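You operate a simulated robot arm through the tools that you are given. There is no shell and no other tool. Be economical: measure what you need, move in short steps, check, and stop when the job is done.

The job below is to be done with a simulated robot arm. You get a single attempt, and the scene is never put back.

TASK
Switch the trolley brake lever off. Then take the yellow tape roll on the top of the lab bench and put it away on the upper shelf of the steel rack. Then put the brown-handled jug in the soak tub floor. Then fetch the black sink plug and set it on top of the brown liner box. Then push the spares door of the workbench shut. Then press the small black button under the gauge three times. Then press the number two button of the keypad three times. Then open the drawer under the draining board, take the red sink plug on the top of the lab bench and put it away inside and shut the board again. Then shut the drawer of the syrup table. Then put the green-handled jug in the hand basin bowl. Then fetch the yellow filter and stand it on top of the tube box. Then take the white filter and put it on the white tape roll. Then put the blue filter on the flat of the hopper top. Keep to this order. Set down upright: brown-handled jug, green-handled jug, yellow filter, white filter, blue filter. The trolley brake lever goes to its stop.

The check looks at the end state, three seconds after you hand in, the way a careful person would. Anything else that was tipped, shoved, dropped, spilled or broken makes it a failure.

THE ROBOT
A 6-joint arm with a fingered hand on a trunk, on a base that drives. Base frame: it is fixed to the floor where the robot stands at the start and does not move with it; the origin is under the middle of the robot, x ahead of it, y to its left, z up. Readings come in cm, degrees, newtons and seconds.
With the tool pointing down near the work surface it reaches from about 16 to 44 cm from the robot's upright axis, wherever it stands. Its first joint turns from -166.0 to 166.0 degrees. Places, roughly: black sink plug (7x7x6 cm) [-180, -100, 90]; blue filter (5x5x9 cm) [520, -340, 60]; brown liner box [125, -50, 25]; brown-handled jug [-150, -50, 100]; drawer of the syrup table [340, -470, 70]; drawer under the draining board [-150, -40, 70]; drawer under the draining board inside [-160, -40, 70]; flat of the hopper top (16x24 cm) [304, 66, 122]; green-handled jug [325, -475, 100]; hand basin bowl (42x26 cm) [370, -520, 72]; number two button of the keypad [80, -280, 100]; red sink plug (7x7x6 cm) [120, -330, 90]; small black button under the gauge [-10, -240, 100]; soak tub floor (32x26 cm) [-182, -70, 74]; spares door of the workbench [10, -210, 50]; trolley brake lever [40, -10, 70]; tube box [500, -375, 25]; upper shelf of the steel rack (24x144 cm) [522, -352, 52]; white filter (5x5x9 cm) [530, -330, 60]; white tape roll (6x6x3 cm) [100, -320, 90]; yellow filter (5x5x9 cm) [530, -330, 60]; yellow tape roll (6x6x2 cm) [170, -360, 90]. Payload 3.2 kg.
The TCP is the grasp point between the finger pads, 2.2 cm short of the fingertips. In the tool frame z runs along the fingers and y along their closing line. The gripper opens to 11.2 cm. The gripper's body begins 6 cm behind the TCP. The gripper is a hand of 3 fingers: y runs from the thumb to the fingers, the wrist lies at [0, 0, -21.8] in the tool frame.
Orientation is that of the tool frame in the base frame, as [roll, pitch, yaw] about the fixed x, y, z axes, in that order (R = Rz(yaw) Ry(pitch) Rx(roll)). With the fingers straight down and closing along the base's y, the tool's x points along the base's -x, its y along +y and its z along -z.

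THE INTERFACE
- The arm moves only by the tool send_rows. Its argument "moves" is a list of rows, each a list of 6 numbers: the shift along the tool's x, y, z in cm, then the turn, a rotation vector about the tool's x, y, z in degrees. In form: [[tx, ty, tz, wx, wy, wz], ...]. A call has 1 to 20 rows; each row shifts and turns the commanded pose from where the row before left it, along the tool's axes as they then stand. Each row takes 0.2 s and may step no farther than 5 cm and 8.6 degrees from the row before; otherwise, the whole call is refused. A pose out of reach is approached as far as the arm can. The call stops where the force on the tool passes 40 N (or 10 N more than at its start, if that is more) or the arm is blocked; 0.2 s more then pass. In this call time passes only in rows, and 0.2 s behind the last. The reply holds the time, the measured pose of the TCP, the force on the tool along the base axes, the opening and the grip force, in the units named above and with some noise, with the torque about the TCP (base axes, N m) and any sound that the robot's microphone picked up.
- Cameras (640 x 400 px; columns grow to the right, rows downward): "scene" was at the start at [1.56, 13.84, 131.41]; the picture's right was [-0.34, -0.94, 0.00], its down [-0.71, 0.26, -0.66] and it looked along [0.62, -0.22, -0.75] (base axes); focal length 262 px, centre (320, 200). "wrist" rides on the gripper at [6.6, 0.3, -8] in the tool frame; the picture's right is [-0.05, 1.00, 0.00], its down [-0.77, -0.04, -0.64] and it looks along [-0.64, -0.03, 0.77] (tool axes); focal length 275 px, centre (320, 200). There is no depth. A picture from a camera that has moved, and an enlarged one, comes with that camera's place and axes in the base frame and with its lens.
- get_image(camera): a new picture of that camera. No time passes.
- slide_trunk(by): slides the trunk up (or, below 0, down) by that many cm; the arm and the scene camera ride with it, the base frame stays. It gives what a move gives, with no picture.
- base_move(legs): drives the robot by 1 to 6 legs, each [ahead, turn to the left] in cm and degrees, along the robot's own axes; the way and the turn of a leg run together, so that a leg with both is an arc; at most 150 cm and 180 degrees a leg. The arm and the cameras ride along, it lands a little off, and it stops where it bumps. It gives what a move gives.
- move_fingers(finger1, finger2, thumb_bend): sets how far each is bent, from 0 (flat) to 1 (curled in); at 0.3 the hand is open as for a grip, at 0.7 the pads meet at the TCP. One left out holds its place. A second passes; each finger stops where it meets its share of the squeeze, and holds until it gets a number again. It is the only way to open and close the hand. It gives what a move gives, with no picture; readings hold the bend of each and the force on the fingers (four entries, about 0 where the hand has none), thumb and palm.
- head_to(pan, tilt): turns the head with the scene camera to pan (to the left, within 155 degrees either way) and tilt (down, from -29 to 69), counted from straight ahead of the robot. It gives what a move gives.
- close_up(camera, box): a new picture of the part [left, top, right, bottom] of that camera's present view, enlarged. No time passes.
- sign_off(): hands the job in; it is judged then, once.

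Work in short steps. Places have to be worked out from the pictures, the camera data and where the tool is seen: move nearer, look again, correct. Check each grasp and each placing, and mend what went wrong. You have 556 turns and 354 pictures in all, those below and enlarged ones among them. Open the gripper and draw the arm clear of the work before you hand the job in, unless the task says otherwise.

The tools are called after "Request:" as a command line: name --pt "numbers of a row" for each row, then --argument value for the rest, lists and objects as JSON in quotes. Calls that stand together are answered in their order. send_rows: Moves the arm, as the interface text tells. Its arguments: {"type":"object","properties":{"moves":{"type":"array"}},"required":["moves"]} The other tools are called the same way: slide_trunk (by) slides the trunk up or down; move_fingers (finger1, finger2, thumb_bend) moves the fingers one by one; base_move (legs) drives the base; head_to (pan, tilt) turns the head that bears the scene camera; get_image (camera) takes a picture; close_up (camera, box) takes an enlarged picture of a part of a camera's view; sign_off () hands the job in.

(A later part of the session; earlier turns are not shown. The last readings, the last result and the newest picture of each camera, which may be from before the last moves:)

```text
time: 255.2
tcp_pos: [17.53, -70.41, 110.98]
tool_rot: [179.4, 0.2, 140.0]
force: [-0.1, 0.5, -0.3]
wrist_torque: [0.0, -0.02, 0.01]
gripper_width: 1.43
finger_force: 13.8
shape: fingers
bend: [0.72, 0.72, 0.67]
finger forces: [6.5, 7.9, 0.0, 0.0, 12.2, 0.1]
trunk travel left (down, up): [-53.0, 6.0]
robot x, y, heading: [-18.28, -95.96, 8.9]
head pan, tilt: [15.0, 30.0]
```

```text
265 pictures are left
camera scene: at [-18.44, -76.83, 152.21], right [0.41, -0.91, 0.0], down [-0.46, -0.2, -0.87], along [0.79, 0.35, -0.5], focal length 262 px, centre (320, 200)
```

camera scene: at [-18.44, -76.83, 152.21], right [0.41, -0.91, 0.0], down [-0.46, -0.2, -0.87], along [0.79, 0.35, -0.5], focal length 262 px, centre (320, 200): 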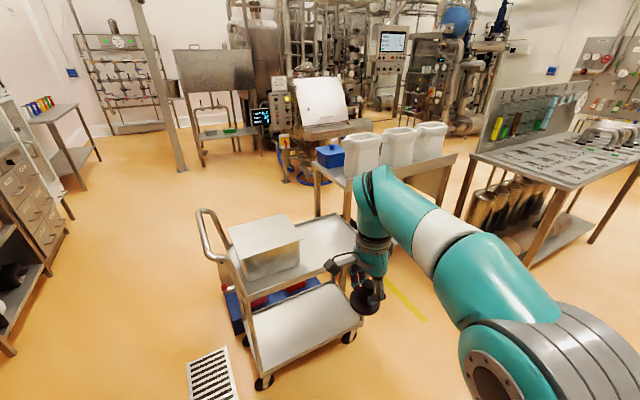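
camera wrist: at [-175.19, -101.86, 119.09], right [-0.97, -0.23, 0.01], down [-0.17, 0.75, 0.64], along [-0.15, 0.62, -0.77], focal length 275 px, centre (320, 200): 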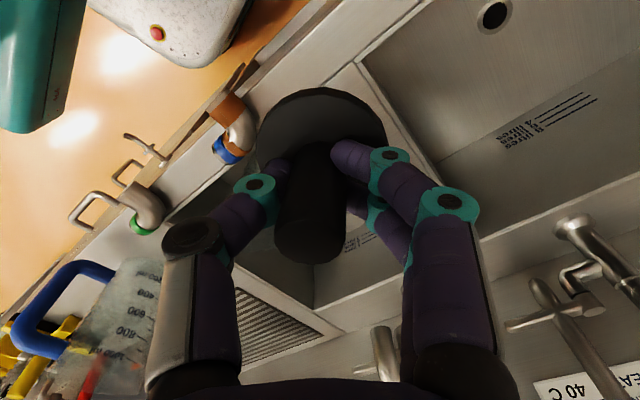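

The liner box must be on the lower shelf of the white-container table, hidden behind the hand. I'll drive to face that table's near side.

Request:
base_move --legs '[[0, -46], [84, 0], [0, 90]]'

Request:
head_to --pan 5 --tilt 40

Request:
get_image --camera "scene"

```text
time: 265.6
tcp_pos: [56.64, -104.24, 111.0]
tool_rot: [179.5, 0.2, -176.5]
force: [-0.5, 0.8, -0.3]
wrist_torque: [0.02, 0.02, 0.03]
gripper_width: 1.38
finger_force: 13.0
shape: fingers
bend: [0.72, 0.72, 0.67]
finger forces: [6.6, 7.8, 0.1, 0.0, 11.7, 0.0]
trunk travel left (down, up): [-53.0, 6.0]
robot x, y, heading: [47.98, -147.59, 52.4]
head pan, tilt: [15.0, 30.0]
```

```text
time: 266.3
tcp_pos: [56.69, -104.17, 111.0]
tool_rot: [179.5, 0.3, -176.7]
force: [0.5, -0.3, -0.5]
wrist_torque: [-0.01, -0.01, 0.01]
gripper_width: 1.4
finger_force: 13.0
shape: fingers
bend: [0.72, 0.72, 0.67]
finger forces: [6.5, 7.7, 0.0, 0.0, 11.7, 0.0]
trunk travel left (down, up): [-53.0, 6.0]
robot x, y, heading: [47.89, -147.24, 52.5]
head pan, tilt: [5.0, 40.0]
```

```text
264 pictures are left
camera scene: at [35.89, -134.94, 150.69], right [0.84, -0.54, 0.0], down [-0.35, -0.54, -0.77], along [0.41, 0.65, -0.64], focal length 262 px, centre (320, 200)
```

scene: 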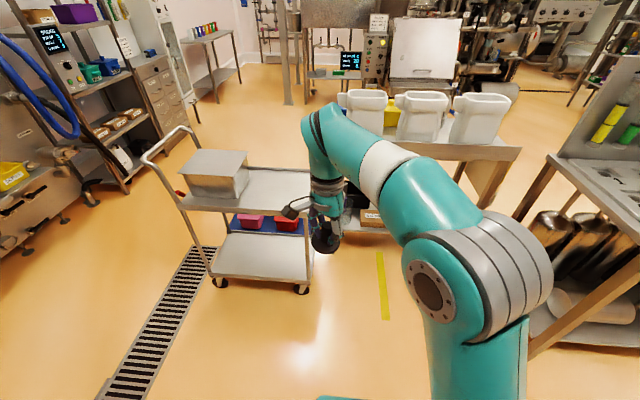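

A brown box shows on the lower shelf near the hand. I'll enlarge it and pan for a freer view.

Request:
close_up --camera "scene" --box '[260, 130, 480, 270]'

Request:
get_image --camera "wrist"

```text
2.86 times, centred on (370, 200) of scene
camera zoom: at [35.89, -134.94, 150.69], right [0.84, -0.54, 0.0], down [-0.35, -0.54, -0.77], along [0.41, 0.65, -0.64], focal length 748 px, centre (177, 200)
```

zoom: 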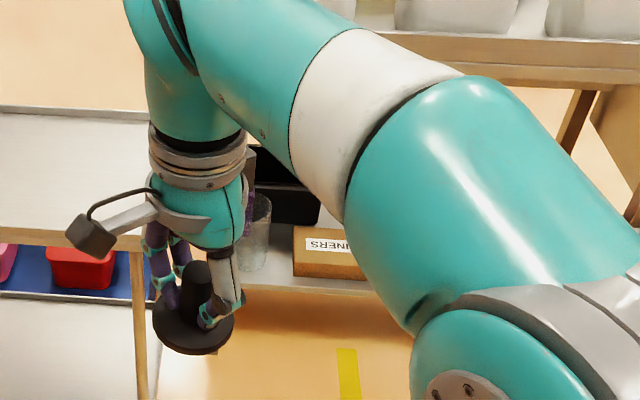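

```text
262 pictures are left
camera wrist: at [49.98, -104.34, 119.01], right [-0.01, 1.0, 0.01], down [0.77, 0.0, 0.64], along [0.64, 0.02, -0.77], focal length 275 px, centre (320, 200)
```

wrist: 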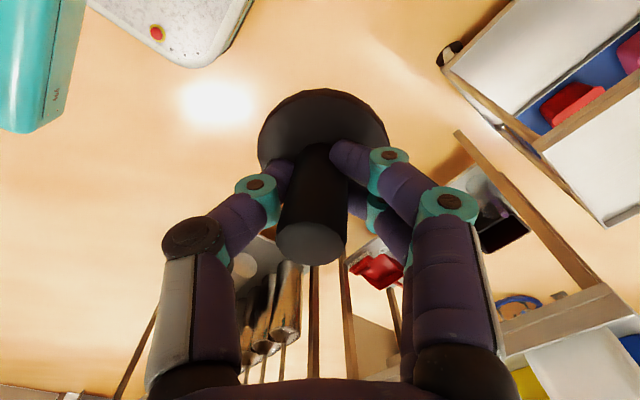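

The LINERS box is on the table's lower shelf near its front edge (≈[128,-44]). I'll drive closer and lower the trunk to look under the table top.

Request:
base_move --legs '[[42, 0]]'

Request:
slide_trunk --by -30

Request:
head_to --pan -10 --tilt 35

Request:
get_image --camera "scene"

```text
time: 268.9
tcp_pos: [81.73, -71.46, 110.92]
tool_rot: [179.5, 0.3, -176.5]
force: [0.0, 0.4, -1.1]
wrist_torque: [0.01, 0.02, 0.04]
gripper_width: 1.37
finger_force: 12.8
shape: fingers
bend: [0.72, 0.72, 0.67]
finger forces: [6.5, 7.7, 0.0, 0.0, 11.7, 0.1]
trunk travel left (down, up): [-53.0, 6.0]
robot x, y, heading: [73.13, -114.55, 52.6]
head pan, tilt: [5.0, 40.0]
```

```text
time: 271.9
tcp_pos: [81.64, -71.43, 80.96]
tool_rot: [179.6, 0.4, -176.4]
force: [0.3, -0.2, -0.8]
wrist_torque: [0.02, 0.0, 0.03]
gripper_width: 1.39
finger_force: 13.3
shape: fingers
bend: [0.72, 0.72, 0.67]
finger forces: [6.5, 7.7, 0.0, 0.1, 11.8, 0.1]
trunk travel left (down, up): [-23.0, 36.0]
robot x, y, heading: [73.24, -114.73, 52.6]
head pan, tilt: [5.0, 40.0]
```

```text
time: 272.7
tcp_pos: [81.75, -71.41, 81.03]
tool_rot: [179.5, 0.3, -176.5]
force: [-0.3, 0.6, -0.8]
wrist_torque: [-0.01, 0.05, 0.03]
gripper_width: 1.39
finger_force: 13.0
shape: fingers
bend: [0.72, 0.72, 0.67]
finger forces: [6.5, 7.7, 0.1, 0.0, 11.7, 0.0]
trunk travel left (down, up): [-23.0, 36.0]
robot x, y, heading: [72.84, -114.64, 52.6]
head pan, tilt: [-10.0, 35.0]
```

```text
261 pictures are left
camera scene: at [62.98, -103.37, 121.44], right [0.68, -0.74, 0.0], down [-0.42, -0.39, -0.82], along [0.6, 0.55, -0.57], focal length 262 px, centre (320, 200)
```

scene: 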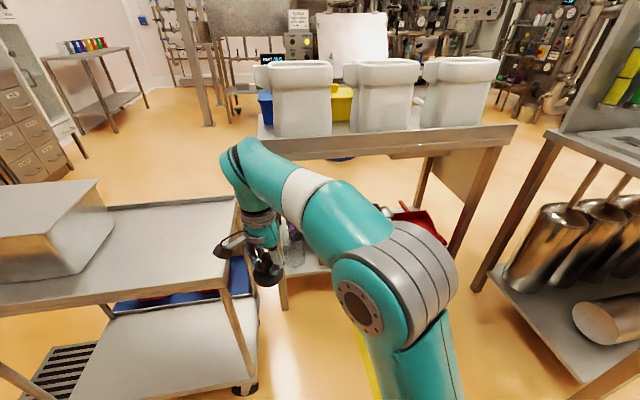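

The arm blocks the view, so I'll turn the base right 45° and pan the head back left to see the shelf.

Request:
base_move --legs '[[0, -45]]'

Request:
head_to --pan 40 --tilt 40

Request:
get_image --camera "scene"

```text
time: 275.1
tcp_pos: [109.44, -89.74, 80.92]
tool_rot: [179.5, 0.2, 139.2]
force: [0.1, -0.1, -1.7]
wrist_torque: [0.0, -0.02, 0.01]
gripper_width: 1.36
finger_force: 13.1
shape: fingers
bend: [0.72, 0.72, 0.67]
finger forces: [6.5, 7.6, 0.0, 0.0, 11.6, 0.1]
trunk travel left (down, up): [-23.0, 36.0]
robot x, y, heading: [72.66, -114.34, 8.2]
head pan, tilt: [-10.0, 35.0]
```

```text
time: 276.3
tcp_pos: [109.48, -89.77, 80.94]
tool_rot: [179.5, 0.3, 139.3]
force: [-0.3, 0.3, -0.3]
wrist_torque: [0.03, 0.02, -0.01]
gripper_width: 1.35
finger_force: 12.7
shape: fingers
bend: [0.72, 0.72, 0.67]
finger forces: [6.3, 7.7, 0.0, 0.0, 11.6, 0.1]
trunk travel left (down, up): [-23.0, 36.0]
robot x, y, heading: [73.01, -114.27, 8.5]
head pan, tilt: [40.0, 40.0]
```

```text
260 pictures are left
camera scene: at [70.7, -92.74, 120.68], right [0.74, -0.67, 0.0], down [-0.43, -0.48, -0.77], along [0.51, 0.57, -0.64], focal length 262 px, centre (320, 200)
```

scene: 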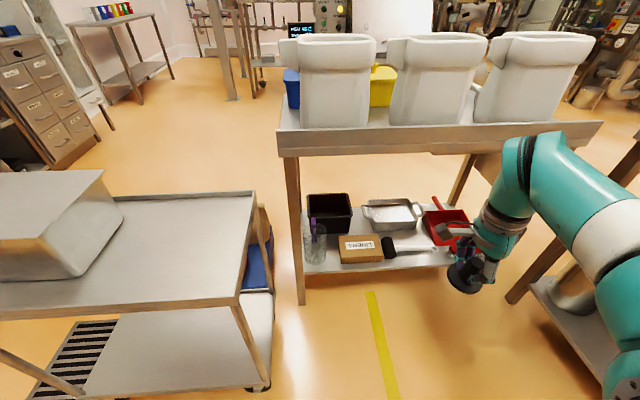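

Request:
close_up --camera "scene" --box '[270, 120, 490, 280]'

```text
2.50 times, centred on (380, 200) of scene
camera zoom: at [70.7, -92.74, 120.68], right [0.74, -0.67, 0.0], down [-0.43, -0.48, -0.77], along [0.51, 0.57, -0.64], focal length 655 px, centre (170, 200)
```

zoom: 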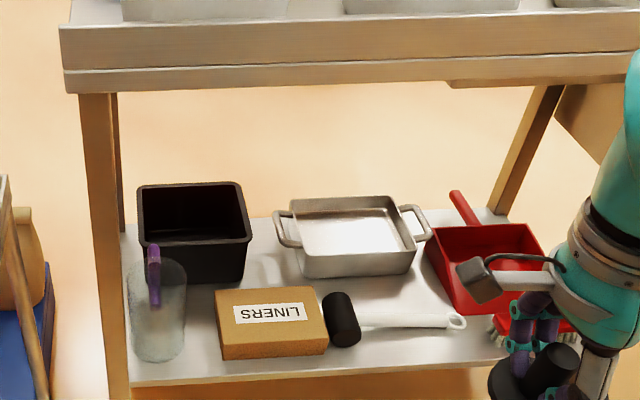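

The LINERS box top spans about F 127–147, L 41–54 at z≈25. A jug is close on its left, a hammer on its right, and the table top above at z≈78. I'll approach with the hand tilted forward, and first position the base in front of it.

Request:
base_move --legs '[[0, 12], [35, 0], [0, 32]]'

Request:
head_to --pan 20 --tilt 45

Request:
get_image --camera "scene"

```text
time: 280.9
tcp_pos: [113.73, -59.53, 80.98]
tool_rot: [179.4, 0.3, -176.3]
force: [0.4, 0.1, 0.1]
wrist_torque: [0.01, -0.06, 0.01]
gripper_width: 1.34
finger_force: 12.5
shape: fingers
bend: [0.72, 0.72, 0.67]
finger forces: [6.4, 7.6, 0.0, 0.0, 11.2, 0.0]
trunk travel left (down, up): [-23.0, 36.0]
robot x, y, heading: [105.38, -102.57, 52.6]
head pan, tilt: [40.0, 40.0]
```

```text
time: 281.7
tcp_pos: [113.72, -59.64, 80.97]
tool_rot: [179.5, 0.4, -176.3]
force: [0.0, -0.1, -1.0]
wrist_torque: [0.01, 0.02, 0.0]
gripper_width: 1.35
finger_force: 12.9
shape: fingers
bend: [0.72, 0.72, 0.67]
finger forces: [6.4, 7.6, 0.1, 0.1, 11.4, 0.1]
trunk travel left (down, up): [-23.0, 36.0]
robot x, y, heading: [104.95, -102.68, 52.7]
head pan, tilt: [20.0, 45.0]
```

```text
258 pictures are left
camera scene: at [90.93, -89.82, 119.96], right [0.95, -0.3, 0.0], down [-0.21, -0.68, -0.71], along [0.21, 0.68, -0.71], focal length 262 px, centre (320, 200)
```

scene: 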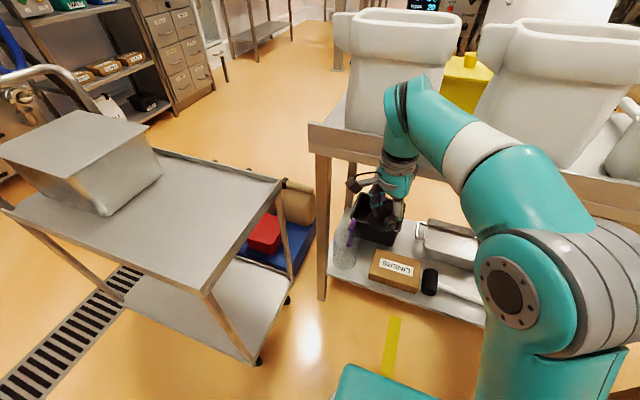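

I'll align the hand with my heading, tilt it 30° forward, shift right in line with the box, and lower the trunk.

Request:
send_rows --pt "0 0 0 0 0 -8.2" --pt "0 0 0 0 0 -8.2" --pt "0 0 0 0 0 -8.2" --pt "0 0 0 0 0 -8.2" --pt "0 0 0 0 0 -8.2" --pt "0 0 0 0 0 -8.0" --pt "0 -2.5 0 0 -7.5 0" --pt "0 -2.5 0 0 -7.5 0" --pt "0 -2.5 0 0 -7.5 0" --pt "0 -2.5 0 0 -7.5 0"

Request:
slide_trunk --by -23

Request:
get_image --camera "scene"

Request:
get_image --camera "wrist"

```text
time: 283.9
tcp_pos: [121.87, -65.79, 80.88]
tool_rot: [179.9, 30.8, -127.4]
force: [0.5, -0.2, -0.8]
wrist_torque: [-0.02, 0.01, -0.05]
gripper_width: 1.31
finger_force: 12.4
shape: fingers
bend: [0.72, 0.72, 0.67]
finger forces: [6.7, 7.9, 0.1, 0.0, 11.4, 0.0]
trunk travel left (down, up): [-23.0, 36.0]
robot x, y, heading: [105.18, -102.9, 52.7]
head pan, tilt: [20.0, 45.0]
```

```text
time: 286.3
tcp_pos: [121.78, -65.72, 57.9]
tool_rot: [179.9, 30.5, -127.3]
force: [0.1, 0.5, 0.1]
wrist_torque: [-0.03, -0.01, 0.0]
gripper_width: 1.3
finger_force: 13.5
shape: fingers
bend: [0.72, 0.72, 0.67]
finger forces: [6.9, 7.9, 0.0, 0.0, 11.4, 0.1]
trunk travel left (down, up): [0.0, 59.0]
robot x, y, heading: [105.29, -103.0, 52.7]
head pan, tilt: [20.0, 45.0]
```

```text
257 pictures are left
camera scene: at [90.94, -89.82, 96.96], right [0.95, -0.3, 0.0], down [-0.21, -0.68, -0.71], along [0.21, 0.68, -0.71], focal length 262 px, centre (320, 200)
```

scene: 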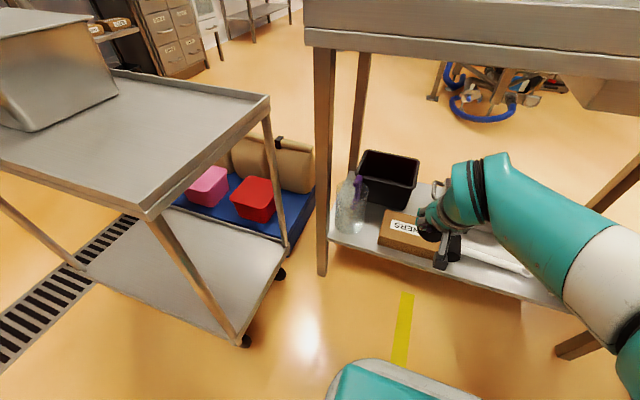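

```text
256 pictures are left
camera wrist: at [115.64, -73.23, 61.42], right [-0.77, 0.64, 0.03], down [0.24, 0.25, 0.94], along [0.59, 0.73, -0.34], focal length 275 px, centre (320, 200)
```

wrist: 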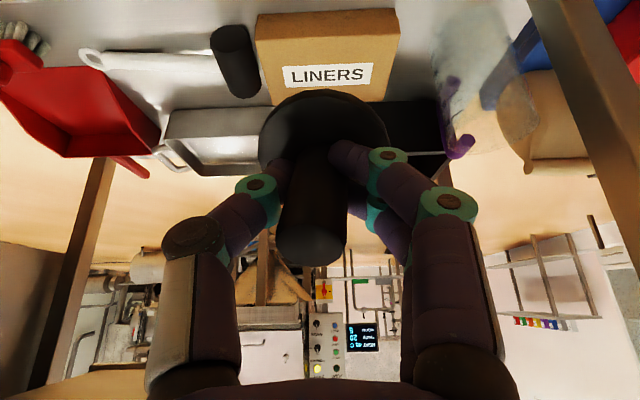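

The box top centre is [136.8,-44,25.4], and the wrist view shows it straight ahead. I'll lower 10 cm and drive 20 cm closer.

Request:
send_rows --pt "1.7 0 2.9 0 0 0" --pt "1.7 0 2.9 0 0 0" --pt "1.6 0 2.9 0 0 0"

Request:
base_move --legs '[[20, 0]]'

Request:
get_image --camera "scene"

Request:
get_image --camera "wrist"

```text
time: 287.1
tcp_pos: [121.98, -65.75, 47.75]
tool_rot: [179.7, 30.6, -127.3]
force: [-0.6, -0.1, -0.5]
wrist_torque: [-0.02, 0.03, -0.01]
gripper_width: 1.27
finger_force: 13.2
shape: fingers
bend: [0.72, 0.72, 0.67]
finger forces: [7.1, 8.0, 0.0, 0.0, 11.3, 0.0]
trunk travel left (down, up): [0.0, 59.0]
robot x, y, heading: [105.12, -102.5, 52.8]
head pan, tilt: [20.0, 45.0]
```

```text
time: 288.7
tcp_pos: [133.73, -49.58, 47.78]
tool_rot: [179.9, 30.6, -127.0]
force: [0.8, 0.4, -0.4]
wrist_torque: [0.01, -0.02, 0.0]
gripper_width: 1.28
finger_force: 13.5
shape: fingers
bend: [0.72, 0.72, 0.67]
finger forces: [7.0, 8.0, 0.1, 0.0, 11.2, 0.0]
trunk travel left (down, up): [0.0, 59.0]
robot x, y, heading: [117.41, -86.85, 52.8]
head pan, tilt: [20.0, 45.0]
```

```text
255 pictures are left
camera scene: at [102.95, -73.93, 96.96], right [0.96, -0.29, 0.0], down [-0.21, -0.68, -0.71], along [0.21, 0.68, -0.71], focal length 262 px, centre (320, 200)
```

scene: 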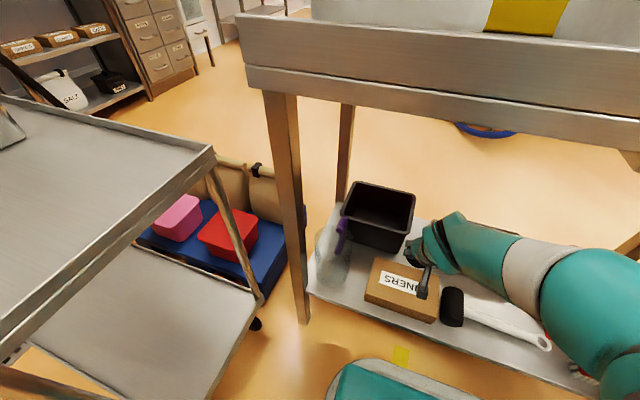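

```text
254 pictures are left
camera wrist: at [127.59, -57.16, 51.32], right [-0.77, 0.63, 0.03], down [0.23, 0.25, 0.94], along [0.59, 0.73, -0.34], focal length 275 px, centre (320, 200)
```

wrist: 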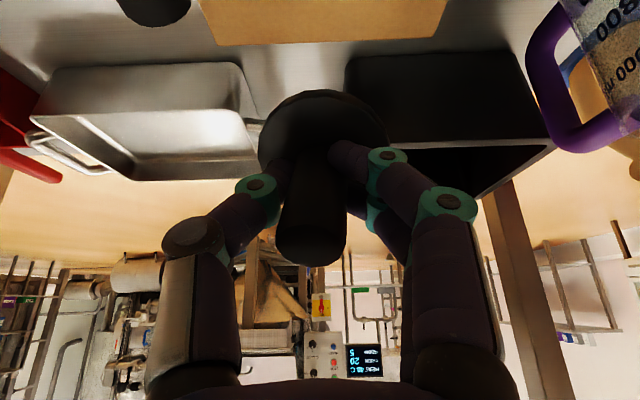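

Lined up over the box. I'll lower 13 cm while moving 3 cm in.

Request:
send_rows --pt "1.1 0.3 3.3 0 0 0" --pt "1.1 0.3 3.3 0 0 0" --pt "0.9 0.2 3.2 0 0 0" --pt "0.8 0 3.0 0 0 0"

Request:
get_image --camera "scene"

Request:
get_image --camera "wrist"

```text
time: 289.7
tcp_pos: [134.88, -46.43, 35.02]
tool_rot: [179.8, 30.9, -127.1]
force: [4.8, 9.6, 18.9]
wrist_torque: [0.09, -0.06, -0.04]
gripper_width: 1.23
finger_force: 20.6
shape: fingers
bend: [0.74, 0.71, 0.68]
finger forces: [11.9, 16.3, 0.0, 0.1, 12.8, 0.0]
trunk travel left (down, up): [0.0, 59.0]
robot x, y, heading: [117.42, -86.29, 53.1]
head pan, tilt: [20.0, 45.0]
```

```text
253 pictures are left
camera scene: at [102.92, -74.0, 97.02], right [0.96, -0.29, 0.0], down [-0.21, -0.68, -0.71], along [0.21, 0.68, -0.71], focal length 262 px, centre (320, 200)
```

scene: 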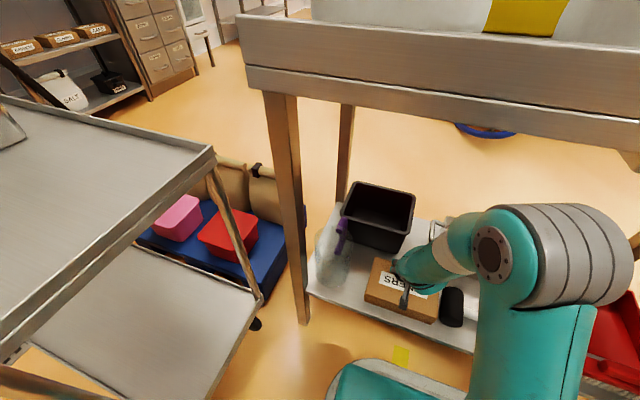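

```text
252 pictures are left
camera wrist: at [128.83, -54.01, 38.54], right [-0.77, 0.63, 0.03], down [0.23, 0.24, 0.94], along [0.59, 0.74, -0.33], focal length 275 px, centre (320, 200)
```

wrist: 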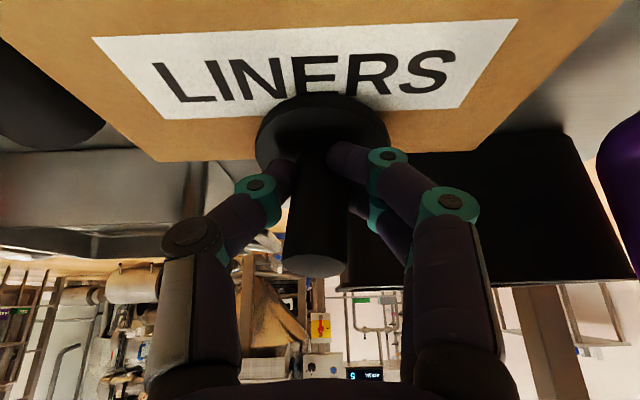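

Contact came early, so the box top is nearer z 28.5 and the plug sits too far back on it. I'll lift slightly and retreat 2.5 cm, then look.

Request:
send_rows --pt "-0.75 0 -1.3 0 0 0" --pt "2.1 0 -1.2 0 0 0"

Request:
get_image --camera "wrist"

Request:
close_up --camera "scene" --box '[320, 220, 500, 350]'

```text
time: 290.3
tcp_pos: [133.35, -48.56, 36.02]
tool_rot: [179.9, 30.6, -127.0]
force: [-0.6, -0.7, -1.2]
wrist_torque: [0.0, -0.01, -0.02]
gripper_width: 1.27
finger_force: 16.1
shape: fingers
bend: [0.72, 0.71, 0.68]
finger forces: [10.0, 10.4, 0.0, 0.0, 11.5, 0.0]
trunk travel left (down, up): [0.0, 59.0]
robot x, y, heading: [117.17, -86.44, 53.2]
head pan, tilt: [20.0, 45.0]
```

```text
251 pictures are left
camera wrist: at [127.38, -56.13, 39.74], right [-0.77, 0.63, 0.03], down [0.23, 0.25, 0.94], along [0.59, 0.73, -0.34], focal length 275 px, centre (320, 200)
```

wrist: 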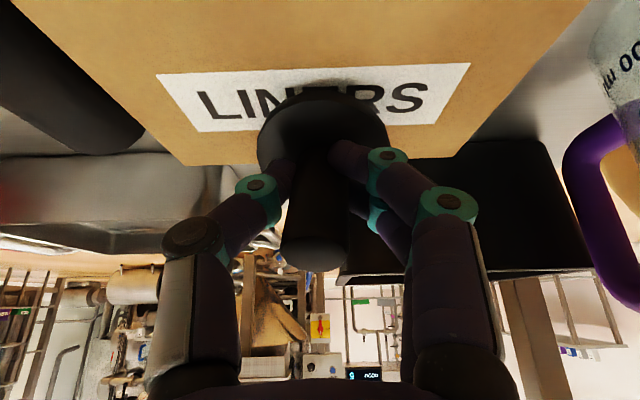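

```text
3.08 times, centred on (410, 285) of scene
camera zoom: at [102.94, -73.93, 96.95], right [0.96, -0.29, 0.0], down [-0.21, -0.68, -0.71], along [0.21, 0.68, -0.71], focal length 806 px, centre (43, -62)
```

zoom: 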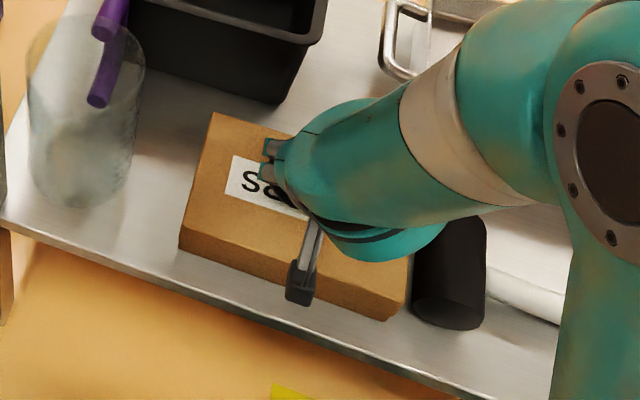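

The plug is now centred over the label. I'll lower until light contact.

Request:
send_rows --pt "0.25 0 0.43 0 0 0" --pt "0.25 0 0.43 0 0 0" --pt "0.2 0 0.3 0 0 0"

```text
time: 291.1
tcp_pos: [133.63, -48.3, 34.96]
tool_rot: [179.8, 31.0, -127.2]
force: [7.1, 8.8, 19.2]
wrist_torque: [0.2, -0.08, -0.06]
gripper_width: 1.21
finger_force: 17.2
shape: fingers
bend: [0.73, 0.71, 0.68]
finger forces: [7.1, 16.1, 0.0, 0.0, 12.3, 0.0]
trunk travel left (down, up): [0.0, 59.0]
robot x, y, heading: [117.01, -86.86, 53.1]
head pan, tilt: [20.0, 45.0]
```

Touching with about 19 N. I'll ease up slightly and open so the plug settles flat, then check.

Request:
send_rows --pt "-0.2 0 -0.35 0 0 0"

Request:
move_fingers --finger1 0.5 --finger2 0.5 --thumb_bend 0.5

Request:
get_image --camera "wrist"

```text
time: 291.5
tcp_pos: [133.52, -48.53, 35.23]
tool_rot: [179.9, 30.6, -126.9]
force: [4.9, 7.7, 10.8]
wrist_torque: [0.18, -0.08, -0.01]
gripper_width: 1.19
finger_force: 17.0
shape: fingers
bend: [0.73, 0.71, 0.68]
finger forces: [7.1, 14.6, 0.1, 0.0, 12.5, 0.0]
trunk travel left (down, up): [0.0, 59.0]
robot x, y, heading: [117.27, -86.76, 53.1]
head pan, tilt: [20.0, 45.0]
```

```text
time: 292.5
tcp_pos: [133.54, -48.45, 35.16]
tool_rot: [179.9, 30.6, -127.0]
force: [0.8, -0.1, -0.3]
wrist_torque: [-0.02, 0.01, -0.04]
gripper_width: 5.44
finger_force: 0.0
shape: fingers
bend: [0.5, 0.5, 0.5]
finger forces: [0.0, 0.1, 0.1, 0.0, 0.0, 0.0]
trunk travel left (down, up): [0.0, 59.0]
robot x, y, heading: [117.55, -86.59, 53.2]
head pan, tilt: [20.0, 45.0]
```

```text
249 pictures are left
camera wrist: at [127.41, -56.08, 38.79], right [-0.77, 0.63, 0.03], down [0.23, 0.25, 0.94], along [0.59, 0.73, -0.34], focal length 275 px, centre (320, 200)
```

wrist: 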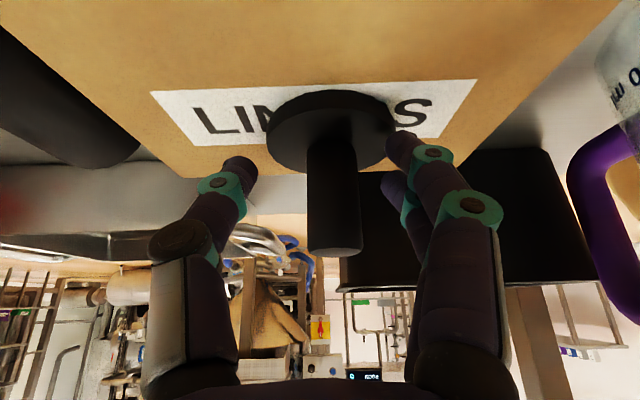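

The plug stands flat on the box. I'll open a little more and retract along the tool axis.

Request:
move_fingers --finger1 0.38 --finger2 0.38 --thumb_bend 0.38

Request:
send_rows --pt "0 0 -2 0 0 0" --pt "0 0 -3 0 0 0" --pt "0 0 -4 0 0 0" --pt "0 0 -4 0 0 0"

Request:
get_image --camera "wrist"

```text
time: 293.5
tcp_pos: [133.56, -48.53, 35.22]
tool_rot: [179.8, 30.6, -127.0]
force: [-0.1, 0.0, 0.5]
wrist_torque: [0.02, -0.03, 0.0]
gripper_width: 8.89
finger_force: 0.0
shape: fingers
bend: [0.38, 0.38, 0.38]
finger forces: [0.0, 0.1, 0.1, 0.0, 0.0, 0.0]
trunk travel left (down, up): [0.0, 59.0]
robot x, y, heading: [117.19, -86.92, 53.3]
head pan, tilt: [20.0, 45.0]
```

```text
time: 294.5
tcp_pos: [129.53, -53.65, 46.56]
tool_rot: [179.8, 30.6, -126.9]
force: [0.8, 0.3, -0.6]
wrist_torque: [0.03, -0.01, -0.03]
gripper_width: 8.88
finger_force: 0.1
shape: fingers
bend: [0.38, 0.38, 0.38]
finger forces: [0.1, 0.1, 0.1, 0.0, 0.0, 0.0]
trunk travel left (down, up): [0.0, 59.0]
robot x, y, heading: [117.21, -86.87, 53.0]
head pan, tilt: [20.0, 45.0]
```

```text
248 pictures are left
camera wrist: at [123.41, -61.22, 50.08], right [-0.77, 0.63, 0.03], down [0.23, 0.25, 0.94], along [0.59, 0.73, -0.34], focal length 275 px, centre (320, 200)
```

wrist: 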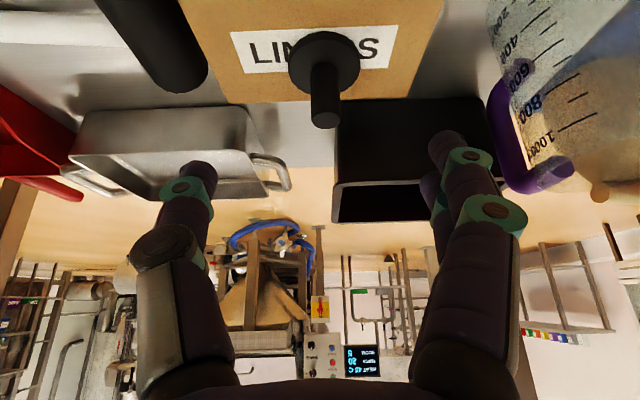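

The plug rests flat on the LINERS box. Next is the spares door. I'll back away, raise the trunk, and come round to view the door from its outer side.

Request:
base_move --legs '[[-62, 0]]'

Request:
slide_trunk --by 35

Request:
base_move --legs '[[0, -90], [35, 0], [0, -120]]'

Request:
head_to --pan 0 --tilt 35

Request:
get_image --camera "scene"

```text
time: 298.0
tcp_pos: [92.74, -102.83, 46.51]
tool_rot: [179.9, 30.6, -128.4]
force: [0.4, 0.2, 0.2]
wrist_torque: [0.02, 0.0, -0.02]
gripper_width: 8.9
finger_force: 0.1
shape: fingers
bend: [0.38, 0.38, 0.38]
finger forces: [0.1, 0.1, 0.0, 0.1, 0.0, 0.0]
trunk travel left (down, up): [0.0, 59.0]
robot x, y, heading: [79.5, -135.56, 52.0]
head pan, tilt: [20.0, 45.0]
```

```text
time: 301.4
tcp_pos: [92.73, -102.79, 81.39]
tool_rot: [179.9, 30.6, -128.3]
force: [-0.1, 0.2, 0.4]
wrist_torque: [0.0, -0.01, 0.0]
gripper_width: 8.88
finger_force: 0.1
shape: fingers
bend: [0.38, 0.38, 0.38]
finger forces: [0.1, 0.1, 0.0, 0.0, 0.0, 0.1]
trunk travel left (down, up): [-35.0, 24.0]
robot x, y, heading: [79.62, -135.56, 52.0]
head pan, tilt: [20.0, 45.0]
```

```text
time: 312.3
tcp_pos: [82.25, -180.05, 81.52]
tool_rot: [179.9, 30.6, 26.8]
force: [-0.4, -0.6, 0.7]
wrist_torque: [0.0, -0.01, 0.0]
gripper_width: 8.91
finger_force: 0.1
shape: fingers
bend: [0.38, 0.38, 0.38]
finger forces: [0.0, 0.0, 0.0, 0.0, 0.0, 0.0]
trunk travel left (down, up): [-35.0, 24.0]
robot x, y, heading: [107.85, -155.8, -153.5]
head pan, tilt: [20.0, 45.0]
```

```text
time: 313.1
tcp_pos: [82.26, -180.17, 81.35]
tool_rot: [179.9, 30.6, 26.6]
force: [0.0, -0.2, 0.0]
wrist_torque: [0.03, -0.02, 0.0]
gripper_width: 8.87
finger_force: 0.0
shape: fingers
bend: [0.38, 0.38, 0.38]
finger forces: [0.0, 0.0, 0.1, 0.1, 0.1, 0.0]
trunk travel left (down, up): [-35.0, 24.0]
robot x, y, heading: [107.69, -156.1, -153.1]
head pan, tilt: [0.0, 35.0]
```

```text
247 pictures are left
camera scene: at [113.24, -172.11, 133.44], right [-0.45, 0.89, 0.0], down [0.51, 0.26, -0.82], along [-0.73, -0.37, -0.57], focal length 262 px, centre (320, 200)
```

scene: 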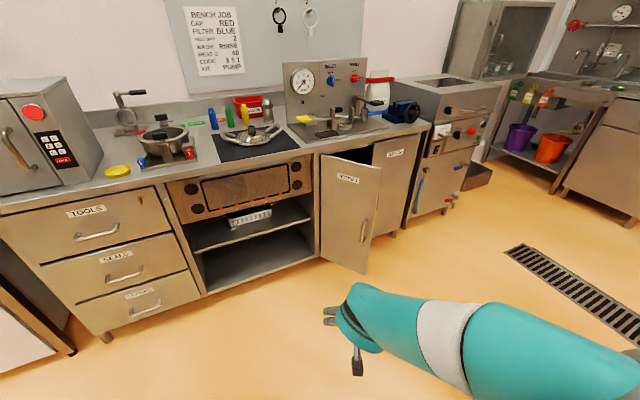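

The SPARES door is about 52° open: hinge at F 146, free edge at F 129, L -144. I'll position to face the bench so the hand meets the outer face above its handle, then push by driving.

Request:
base_move --legs '[[0, -28.5], [70, 0], [0, 54.5]]'

Request:
move_fingers --finger1 0.7 --finger2 0.7 --thumb_bend 0.7

Request:
slide_trunk --by -15

Request:
get_image --camera "scene"

Request:
get_image --camera "wrist"

```text
time: 320.8
tcp_pos: [23.65, -185.04, 81.67]
tool_rot: [179.9, 30.6, 50.0]
force: [0.4, -0.1, 0.3]
wrist_torque: [0.01, 0.0, -0.01]
gripper_width: 8.9
finger_force: 0.0
shape: fingers
bend: [0.38, 0.38, 0.38]
finger forces: [0.0, 0.0, 0.0, 0.0, 0.0, 0.0]
trunk travel left (down, up): [-35.0, 24.0]
robot x, y, heading: [37.53, -152.67, -130.0]
head pan, tilt: [0.0, 35.0]
```

```text
time: 321.8
tcp_pos: [23.6, -184.96, 81.59]
tool_rot: [179.9, 30.6, 49.9]
force: [0.6, -0.2, 0.0]
wrist_torque: [-0.04, -0.02, 0.04]
gripper_width: 0.28
finger_force: 0.1
shape: fingers
bend: [0.7, 0.7, 0.7]
finger forces: [0.0, 0.0, 0.0, 0.1, 0.0, 0.0]
trunk travel left (down, up): [-35.0, 24.0]
robot x, y, heading: [37.65, -152.35, -130.2]
head pan, tilt: [0.0, 35.0]
```

```text
time: 323.5
tcp_pos: [23.78, -184.97, 66.43]
tool_rot: [179.9, 30.6, 49.8]
force: [0.4, 0.0, 0.0]
wrist_torque: [0.0, -0.02, 0.02]
gripper_width: 0.24
finger_force: 0.0
shape: fingers
bend: [0.7, 0.7, 0.7]
finger forces: [0.0, 0.0, 0.1, 0.0, 0.0, 0.0]
trunk travel left (down, up): [-20.0, 39.0]
robot x, y, heading: [37.93, -152.53, -130.0]
head pan, tilt: [0.0, 35.0]
```

```text
246 pictures are left
camera scene: at [48.92, -165.42, 118.44], right [-0.77, 0.64, 0.0], down [0.37, 0.44, -0.82], along [-0.53, -0.63, -0.57], focal length 262 px, centre (320, 200)
```

scene: 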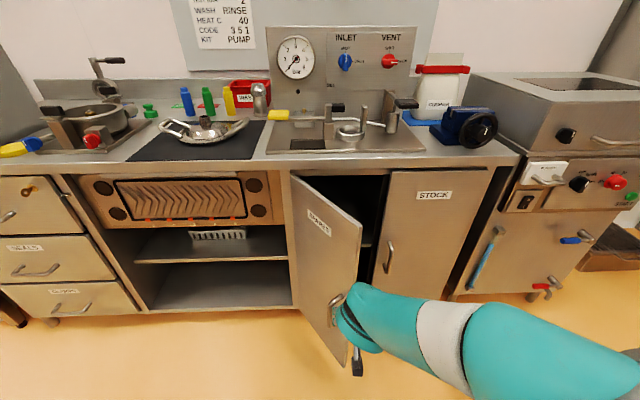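

```text
245 pictures are left
camera wrist: at [30.2, -177.55, 70.06], right [0.74, -0.67, 0.03], down [-0.25, -0.24, 0.94], along [-0.63, -0.7, -0.34], focal length 275 px, centre (320, 200)
```

wrist: 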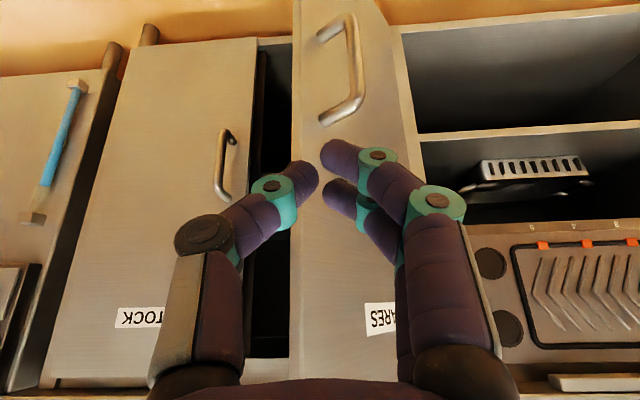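

The fingertips face the door just inside its free edge and above the handle. I'll shift 4 cm toward the hinge, raise 4 cm, and drive forward to start pushing.

Request:
send_rows --pt "0 4 0 0 0 0"

Request:
slide_trunk --by 4

Request:
base_move --legs '[[20, 0]]'

Request:
get_image --camera "wrist"

Request:
get_image --camera "scene"

```text
time: 323.9
tcp_pos: [26.66, -187.45, 66.47]
tool_rot: [179.9, 30.6, 49.9]
force: [-0.5, -0.2, -0.9]
wrist_torque: [-0.01, -0.01, -0.06]
gripper_width: 0.28
finger_force: 0.0
shape: fingers
bend: [0.7, 0.7, 0.7]
finger forces: [0.0, 0.0, 0.0, 0.0, 0.1, 0.0]
trunk travel left (down, up): [-20.0, 39.0]
robot x, y, heading: [37.8, -152.65, -130.0]
head pan, tilt: [0.0, 35.0]
```

```text
time: 324.8
tcp_pos: [26.74, -187.45, 70.46]
tool_rot: [179.9, 30.6, 49.8]
force: [0.3, 0.1, 0.6]
wrist_torque: [0.0, -0.02, 0.0]
gripper_width: 0.26
finger_force: 0.1
shape: fingers
bend: [0.7, 0.7, 0.7]
finger forces: [0.0, 0.0, 0.1, 0.1, 0.0, 0.0]
trunk travel left (down, up): [-24.0, 35.0]
robot x, y, heading: [37.69, -152.66, -129.7]
head pan, tilt: [0.0, 35.0]
```

```text
time: 326.4
tcp_pos: [14.04, -202.74, 70.47]
tool_rot: [180.0, 30.6, 49.9]
force: [0.9, 0.6, -0.1]
wrist_torque: [-0.02, -0.03, 0.05]
gripper_width: 0.25
finger_force: 0.1
shape: fingers
bend: [0.7, 0.7, 0.7]
finger forces: [0.0, 0.0, 0.0, 0.1, 0.1, 0.1]
trunk travel left (down, up): [-24.0, 35.0]
robot x, y, heading: [24.53, -167.85, -130.1]
head pan, tilt: [0.0, 35.0]
```

```text
244 pictures are left
camera wrist: at [20.59, -195.34, 74.02], right [0.74, -0.67, 0.03], down [-0.25, -0.24, 0.94], along [-0.63, -0.7, -0.34], focal length 275 px, centre (320, 200)
```

wrist: 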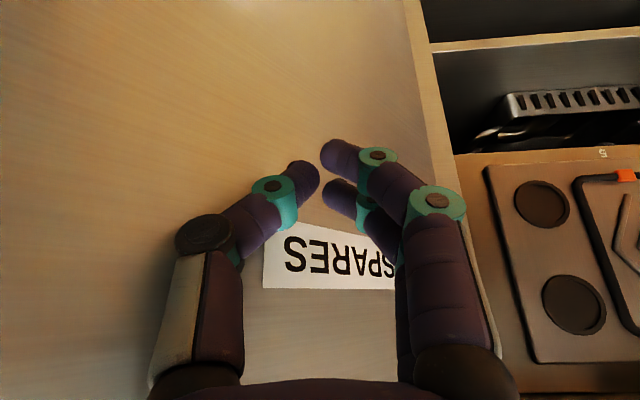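

```text
243 pictures are left
camera scene: at [36.22, -180.58, 122.44], right [-0.77, 0.64, 0.0], down [0.37, 0.44, -0.82], along [-0.53, -0.63, -0.57], focal length 262 px, centre (320, 200)
```

scene: 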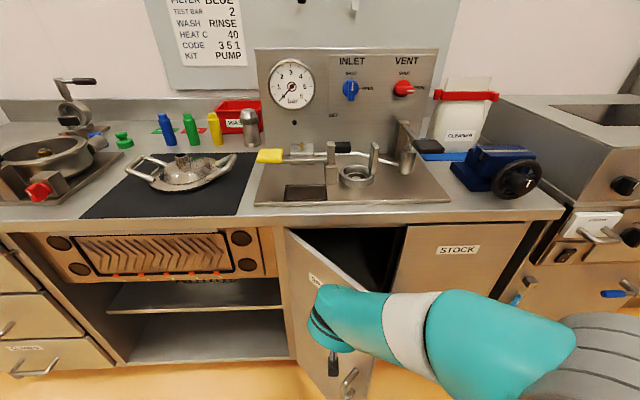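

No contact yet, and my base front is near the door edge, so I'll push with the arm from here.

Request:
send_rows --pt "-2.17 0 1.25 0 0 0" --pt "-2.17 0 1.25 0 0 0" --pt "-2.17 0 1.25 0 0 0" --pt "-2.17 0 1.25 0 0 0"

Request:
get_image --camera "scene"

```text
time: 327.4
tcp_pos: [7.67, -210.56, 70.41]
tool_rot: [-180.0, 30.5, 50.1]
force: [0.4, 0.5, -0.7]
wrist_torque: [0.0, -0.01, -0.02]
gripper_width: 0.25
finger_force: 0.0
shape: fingers
bend: [0.7, 0.7, 0.7]
finger forces: [0.2, 0.0, 0.0, 0.1, 0.0, 0.1]
trunk travel left (down, up): [-24.0, 35.0]
robot x, y, heading: [25.2, -167.78, -129.8]
head pan, tilt: [0.0, 35.0]
```

```text
242 pictures are left
camera scene: at [36.22, -180.58, 122.44], right [-0.77, 0.64, 0.0], down [0.37, 0.44, -0.82], along [-0.53, -0.63, -0.57], focal length 262 px, centre (320, 200)
```

scene: 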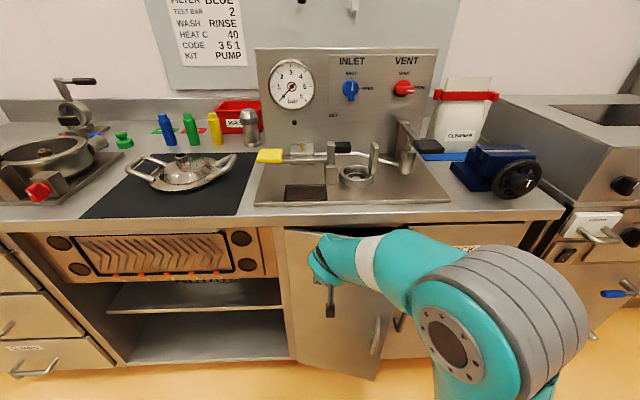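

The door is swinging easily and is nearly shut. I'll continue gently to its stop.

Request:
send_rows --pt "-1.3 0 0.75 0 0 0" --pt "-1.3 0 0.75 0 0 0" --pt "-1.3 0 0.75 0 0 0" --pt "-1.3 0 0.75 0 0 0"

Request:
get_image --camera "scene"

Request:
get_image --camera "wrist"

```text
time: 328.3
tcp_pos: [4.85, -213.93, 70.02]
tool_rot: [-179.9, 29.8, 50.1]
force: [12.9, 10.8, 0.3]
wrist_torque: [0.09, -0.14, 0.08]
gripper_width: 0.25
finger_force: 8.4
shape: fingers
bend: [0.7, 0.73, 0.7]
finger forces: [0.0, 16.7, 0.0, 0.0, 0.0, 0.1]
trunk travel left (down, up): [-24.0, 35.0]
robot x, y, heading: [24.99, -167.26, -129.6]
head pan, tilt: [0.0, 35.0]
stopped in row 4: the force on the tool passed its limit at 50 N (the readings are from after the stop); the commanded pose is now the measured one
```

```text
241 pictures are left
camera scene: at [36.45, -180.36, 122.45], right [-0.77, 0.64, 0.0], down [0.37, 0.44, -0.82], along [-0.52, -0.63, -0.57], focal length 262 px, centre (320, 200)
```

scene: 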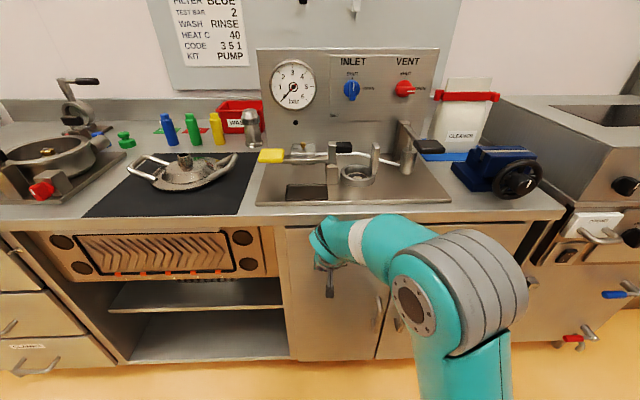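

```text
240 pictures are left
camera wrist: at [11.48, -206.65, 73.79], right [0.74, -0.67, 0.02], down [-0.25, -0.25, 0.93], along [-0.62, -0.7, -0.36], focal length 275 px, centre (320, 200)
```

wrist: 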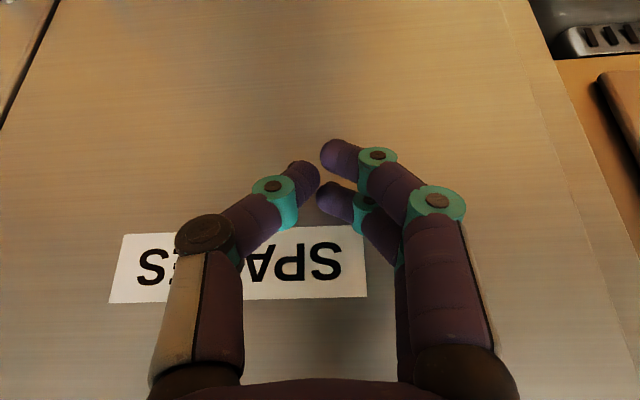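

The door looks flush. I'll retract the arm, confirm that, and enlarge the gauge panel to find the black button.

Request:
send_rows --pt "4 0 -2.3 0 0 0" --pt "4 0 -2.3 0 0 0" --pt "4 0 -2.3 0 0 0"

Request:
close_up --camera "scene" --box '[240, 40, 440, 210]'

Request:
get_image --camera "scene"

```text
time: 329.1
tcp_pos: [13.74, -203.13, 70.19]
tool_rot: [180.0, 29.7, 50.0]
force: [0.3, 0.5, -0.4]
wrist_torque: [-0.01, 0.02, 0.01]
gripper_width: 0.22
finger_force: 0.1
shape: fingers
bend: [0.7, 0.7, 0.7]
finger forces: [0.0, 0.1, 0.1, 0.0, 0.0, 0.0]
trunk travel left (down, up): [-24.0, 35.0]
robot x, y, heading: [25.31, -167.65, -129.7]
head pan, tilt: [0.0, 35.0]
```

```text
2.35 times, centred on (340, 125) of scene
camera zoom: at [36.26, -180.56, 122.44], right [-0.77, 0.64, 0.0], down [0.37, 0.44, -0.82], along [-0.52, -0.63, -0.57], focal length 616 px, centre (273, 376)
```

zoom: 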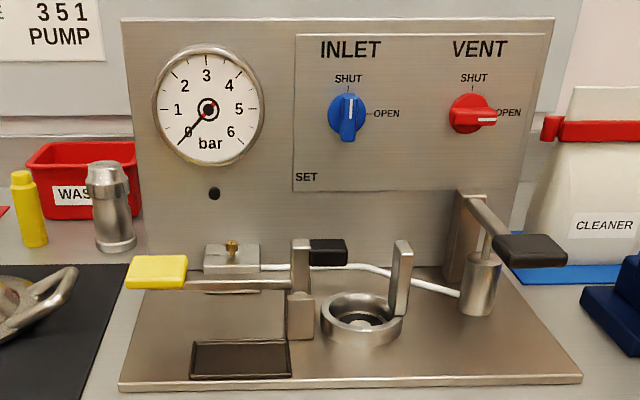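

```text
238 pictures are left
camera scene: at [36.26, -180.56, 122.44], right [-0.77, 0.64, 0.0], down [0.37, 0.44, -0.82], along [-0.52, -0.63, -0.57], focal length 262 px, centre (320, 200)
```

scene: 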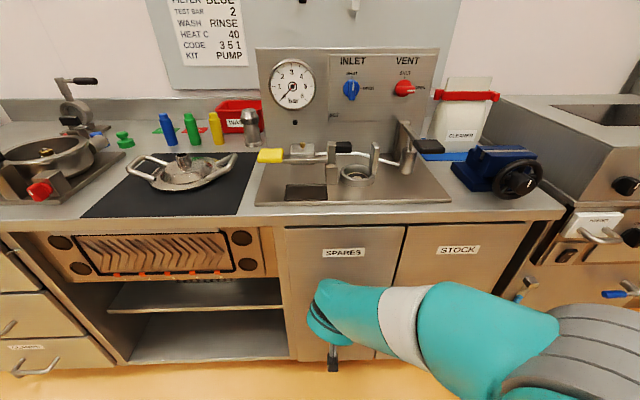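

The SPARES door is shut flush. The small black button is on the upright panel below the gauge, near F 142. I'll back off, raise the trunk, and shift the base about 10 cm left to line up.

Request:
base_move --legs '[[-20, 0], [0, 35], [18, 0], [0, -33]]'

Request:
slide_trunk --by 33

Request:
send_rows --pt "0 0 0 0 -7.5 0" --pt "0 0 0 0 -7.5 0" --pt "0 0 0 0 -7.5 0" --pt "0 0 0 0 -7.5 0" --pt "0 0 0 0 -7.5 0" --pt "0 0 0 0 -7.5 0" --pt "0 0 0 0 -7.5 0" --pt "0 0 0 0 -7.5 0"

Request:
get_image --camera "wrist"

Request:
get_image --camera "scene"

```text
time: 335.1
tcp_pos: [26.8, -205.56, 70.15]
tool_rot: [-180.0, 29.8, 51.9]
force: [-0.2, 0.8, -0.6]
wrist_torque: [0.02, -0.01, -0.01]
gripper_width: 0.23
finger_force: 0.1
shape: fingers
bend: [0.7, 0.7, 0.7]
finger forces: [0.0, 0.1, 0.1, 0.1, 0.0, 0.1]
trunk travel left (down, up): [-24.0, 35.0]
robot x, y, heading: [36.64, -169.93, -127.8]
head pan, tilt: [0.0, 35.0]
```

```text
time: 338.4
tcp_pos: [26.79, -205.6, 103.14]
tool_rot: [179.9, 29.9, 52.1]
force: [0.5, -0.3, 0.1]
wrist_torque: [-0.02, 0.0, -0.02]
gripper_width: 0.24
finger_force: 0.1
shape: fingers
bend: [0.7, 0.7, 0.7]
finger forces: [0.0, 0.1, 0.0, 0.0, 0.0, 0.0]
trunk travel left (down, up): [-57.0, 2.0]
robot x, y, heading: [36.77, -169.4, -127.9]
head pan, tilt: [0.0, 35.0]
```

```text
time: 340.2
tcp_pos: [28.88, -212.34, 105.34]
tool_rot: [174.8, 89.8, 47.0]
force: [0.1, -0.7, 1.0]
wrist_torque: [0.0, 0.03, -0.04]
gripper_width: 0.25
finger_force: 0.0
shape: fingers
bend: [0.7, 0.7, 0.7]
finger forces: [0.0, 0.0, 0.1, 0.0, 0.0, 0.0]
out of reach, approached as far as the arm can: row 2, 3, 4, 5, 6, 7
trunk travel left (down, up): [-57.0, 2.0]
robot x, y, heading: [36.94, -169.78, -127.8]
head pan, tilt: [0.0, 35.0]
```

```text
237 pictures are left
camera wrist: at [34.04, -206.12, 98.8], right [0.79, -0.61, 0.05], down [0.36, 0.52, 0.77], along [-0.5, -0.59, 0.63], focal length 275 px, centre (320, 200)
```

wrist: 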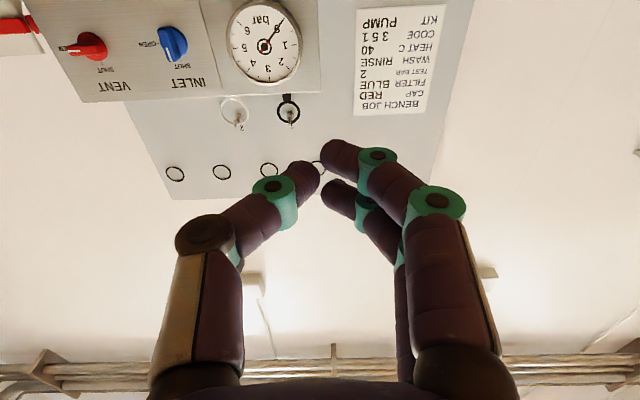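

```text
236 pictures are left
camera scene: at [48.5, -182.23, 155.44], right [-0.79, 0.61, 0.0], down [0.35, 0.45, -0.82], along [-0.5, -0.65, -0.57], focal length 262 px, centre (320, 200)
```

scene: 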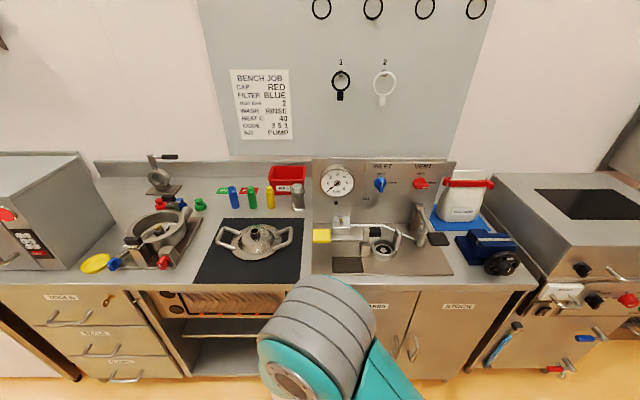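

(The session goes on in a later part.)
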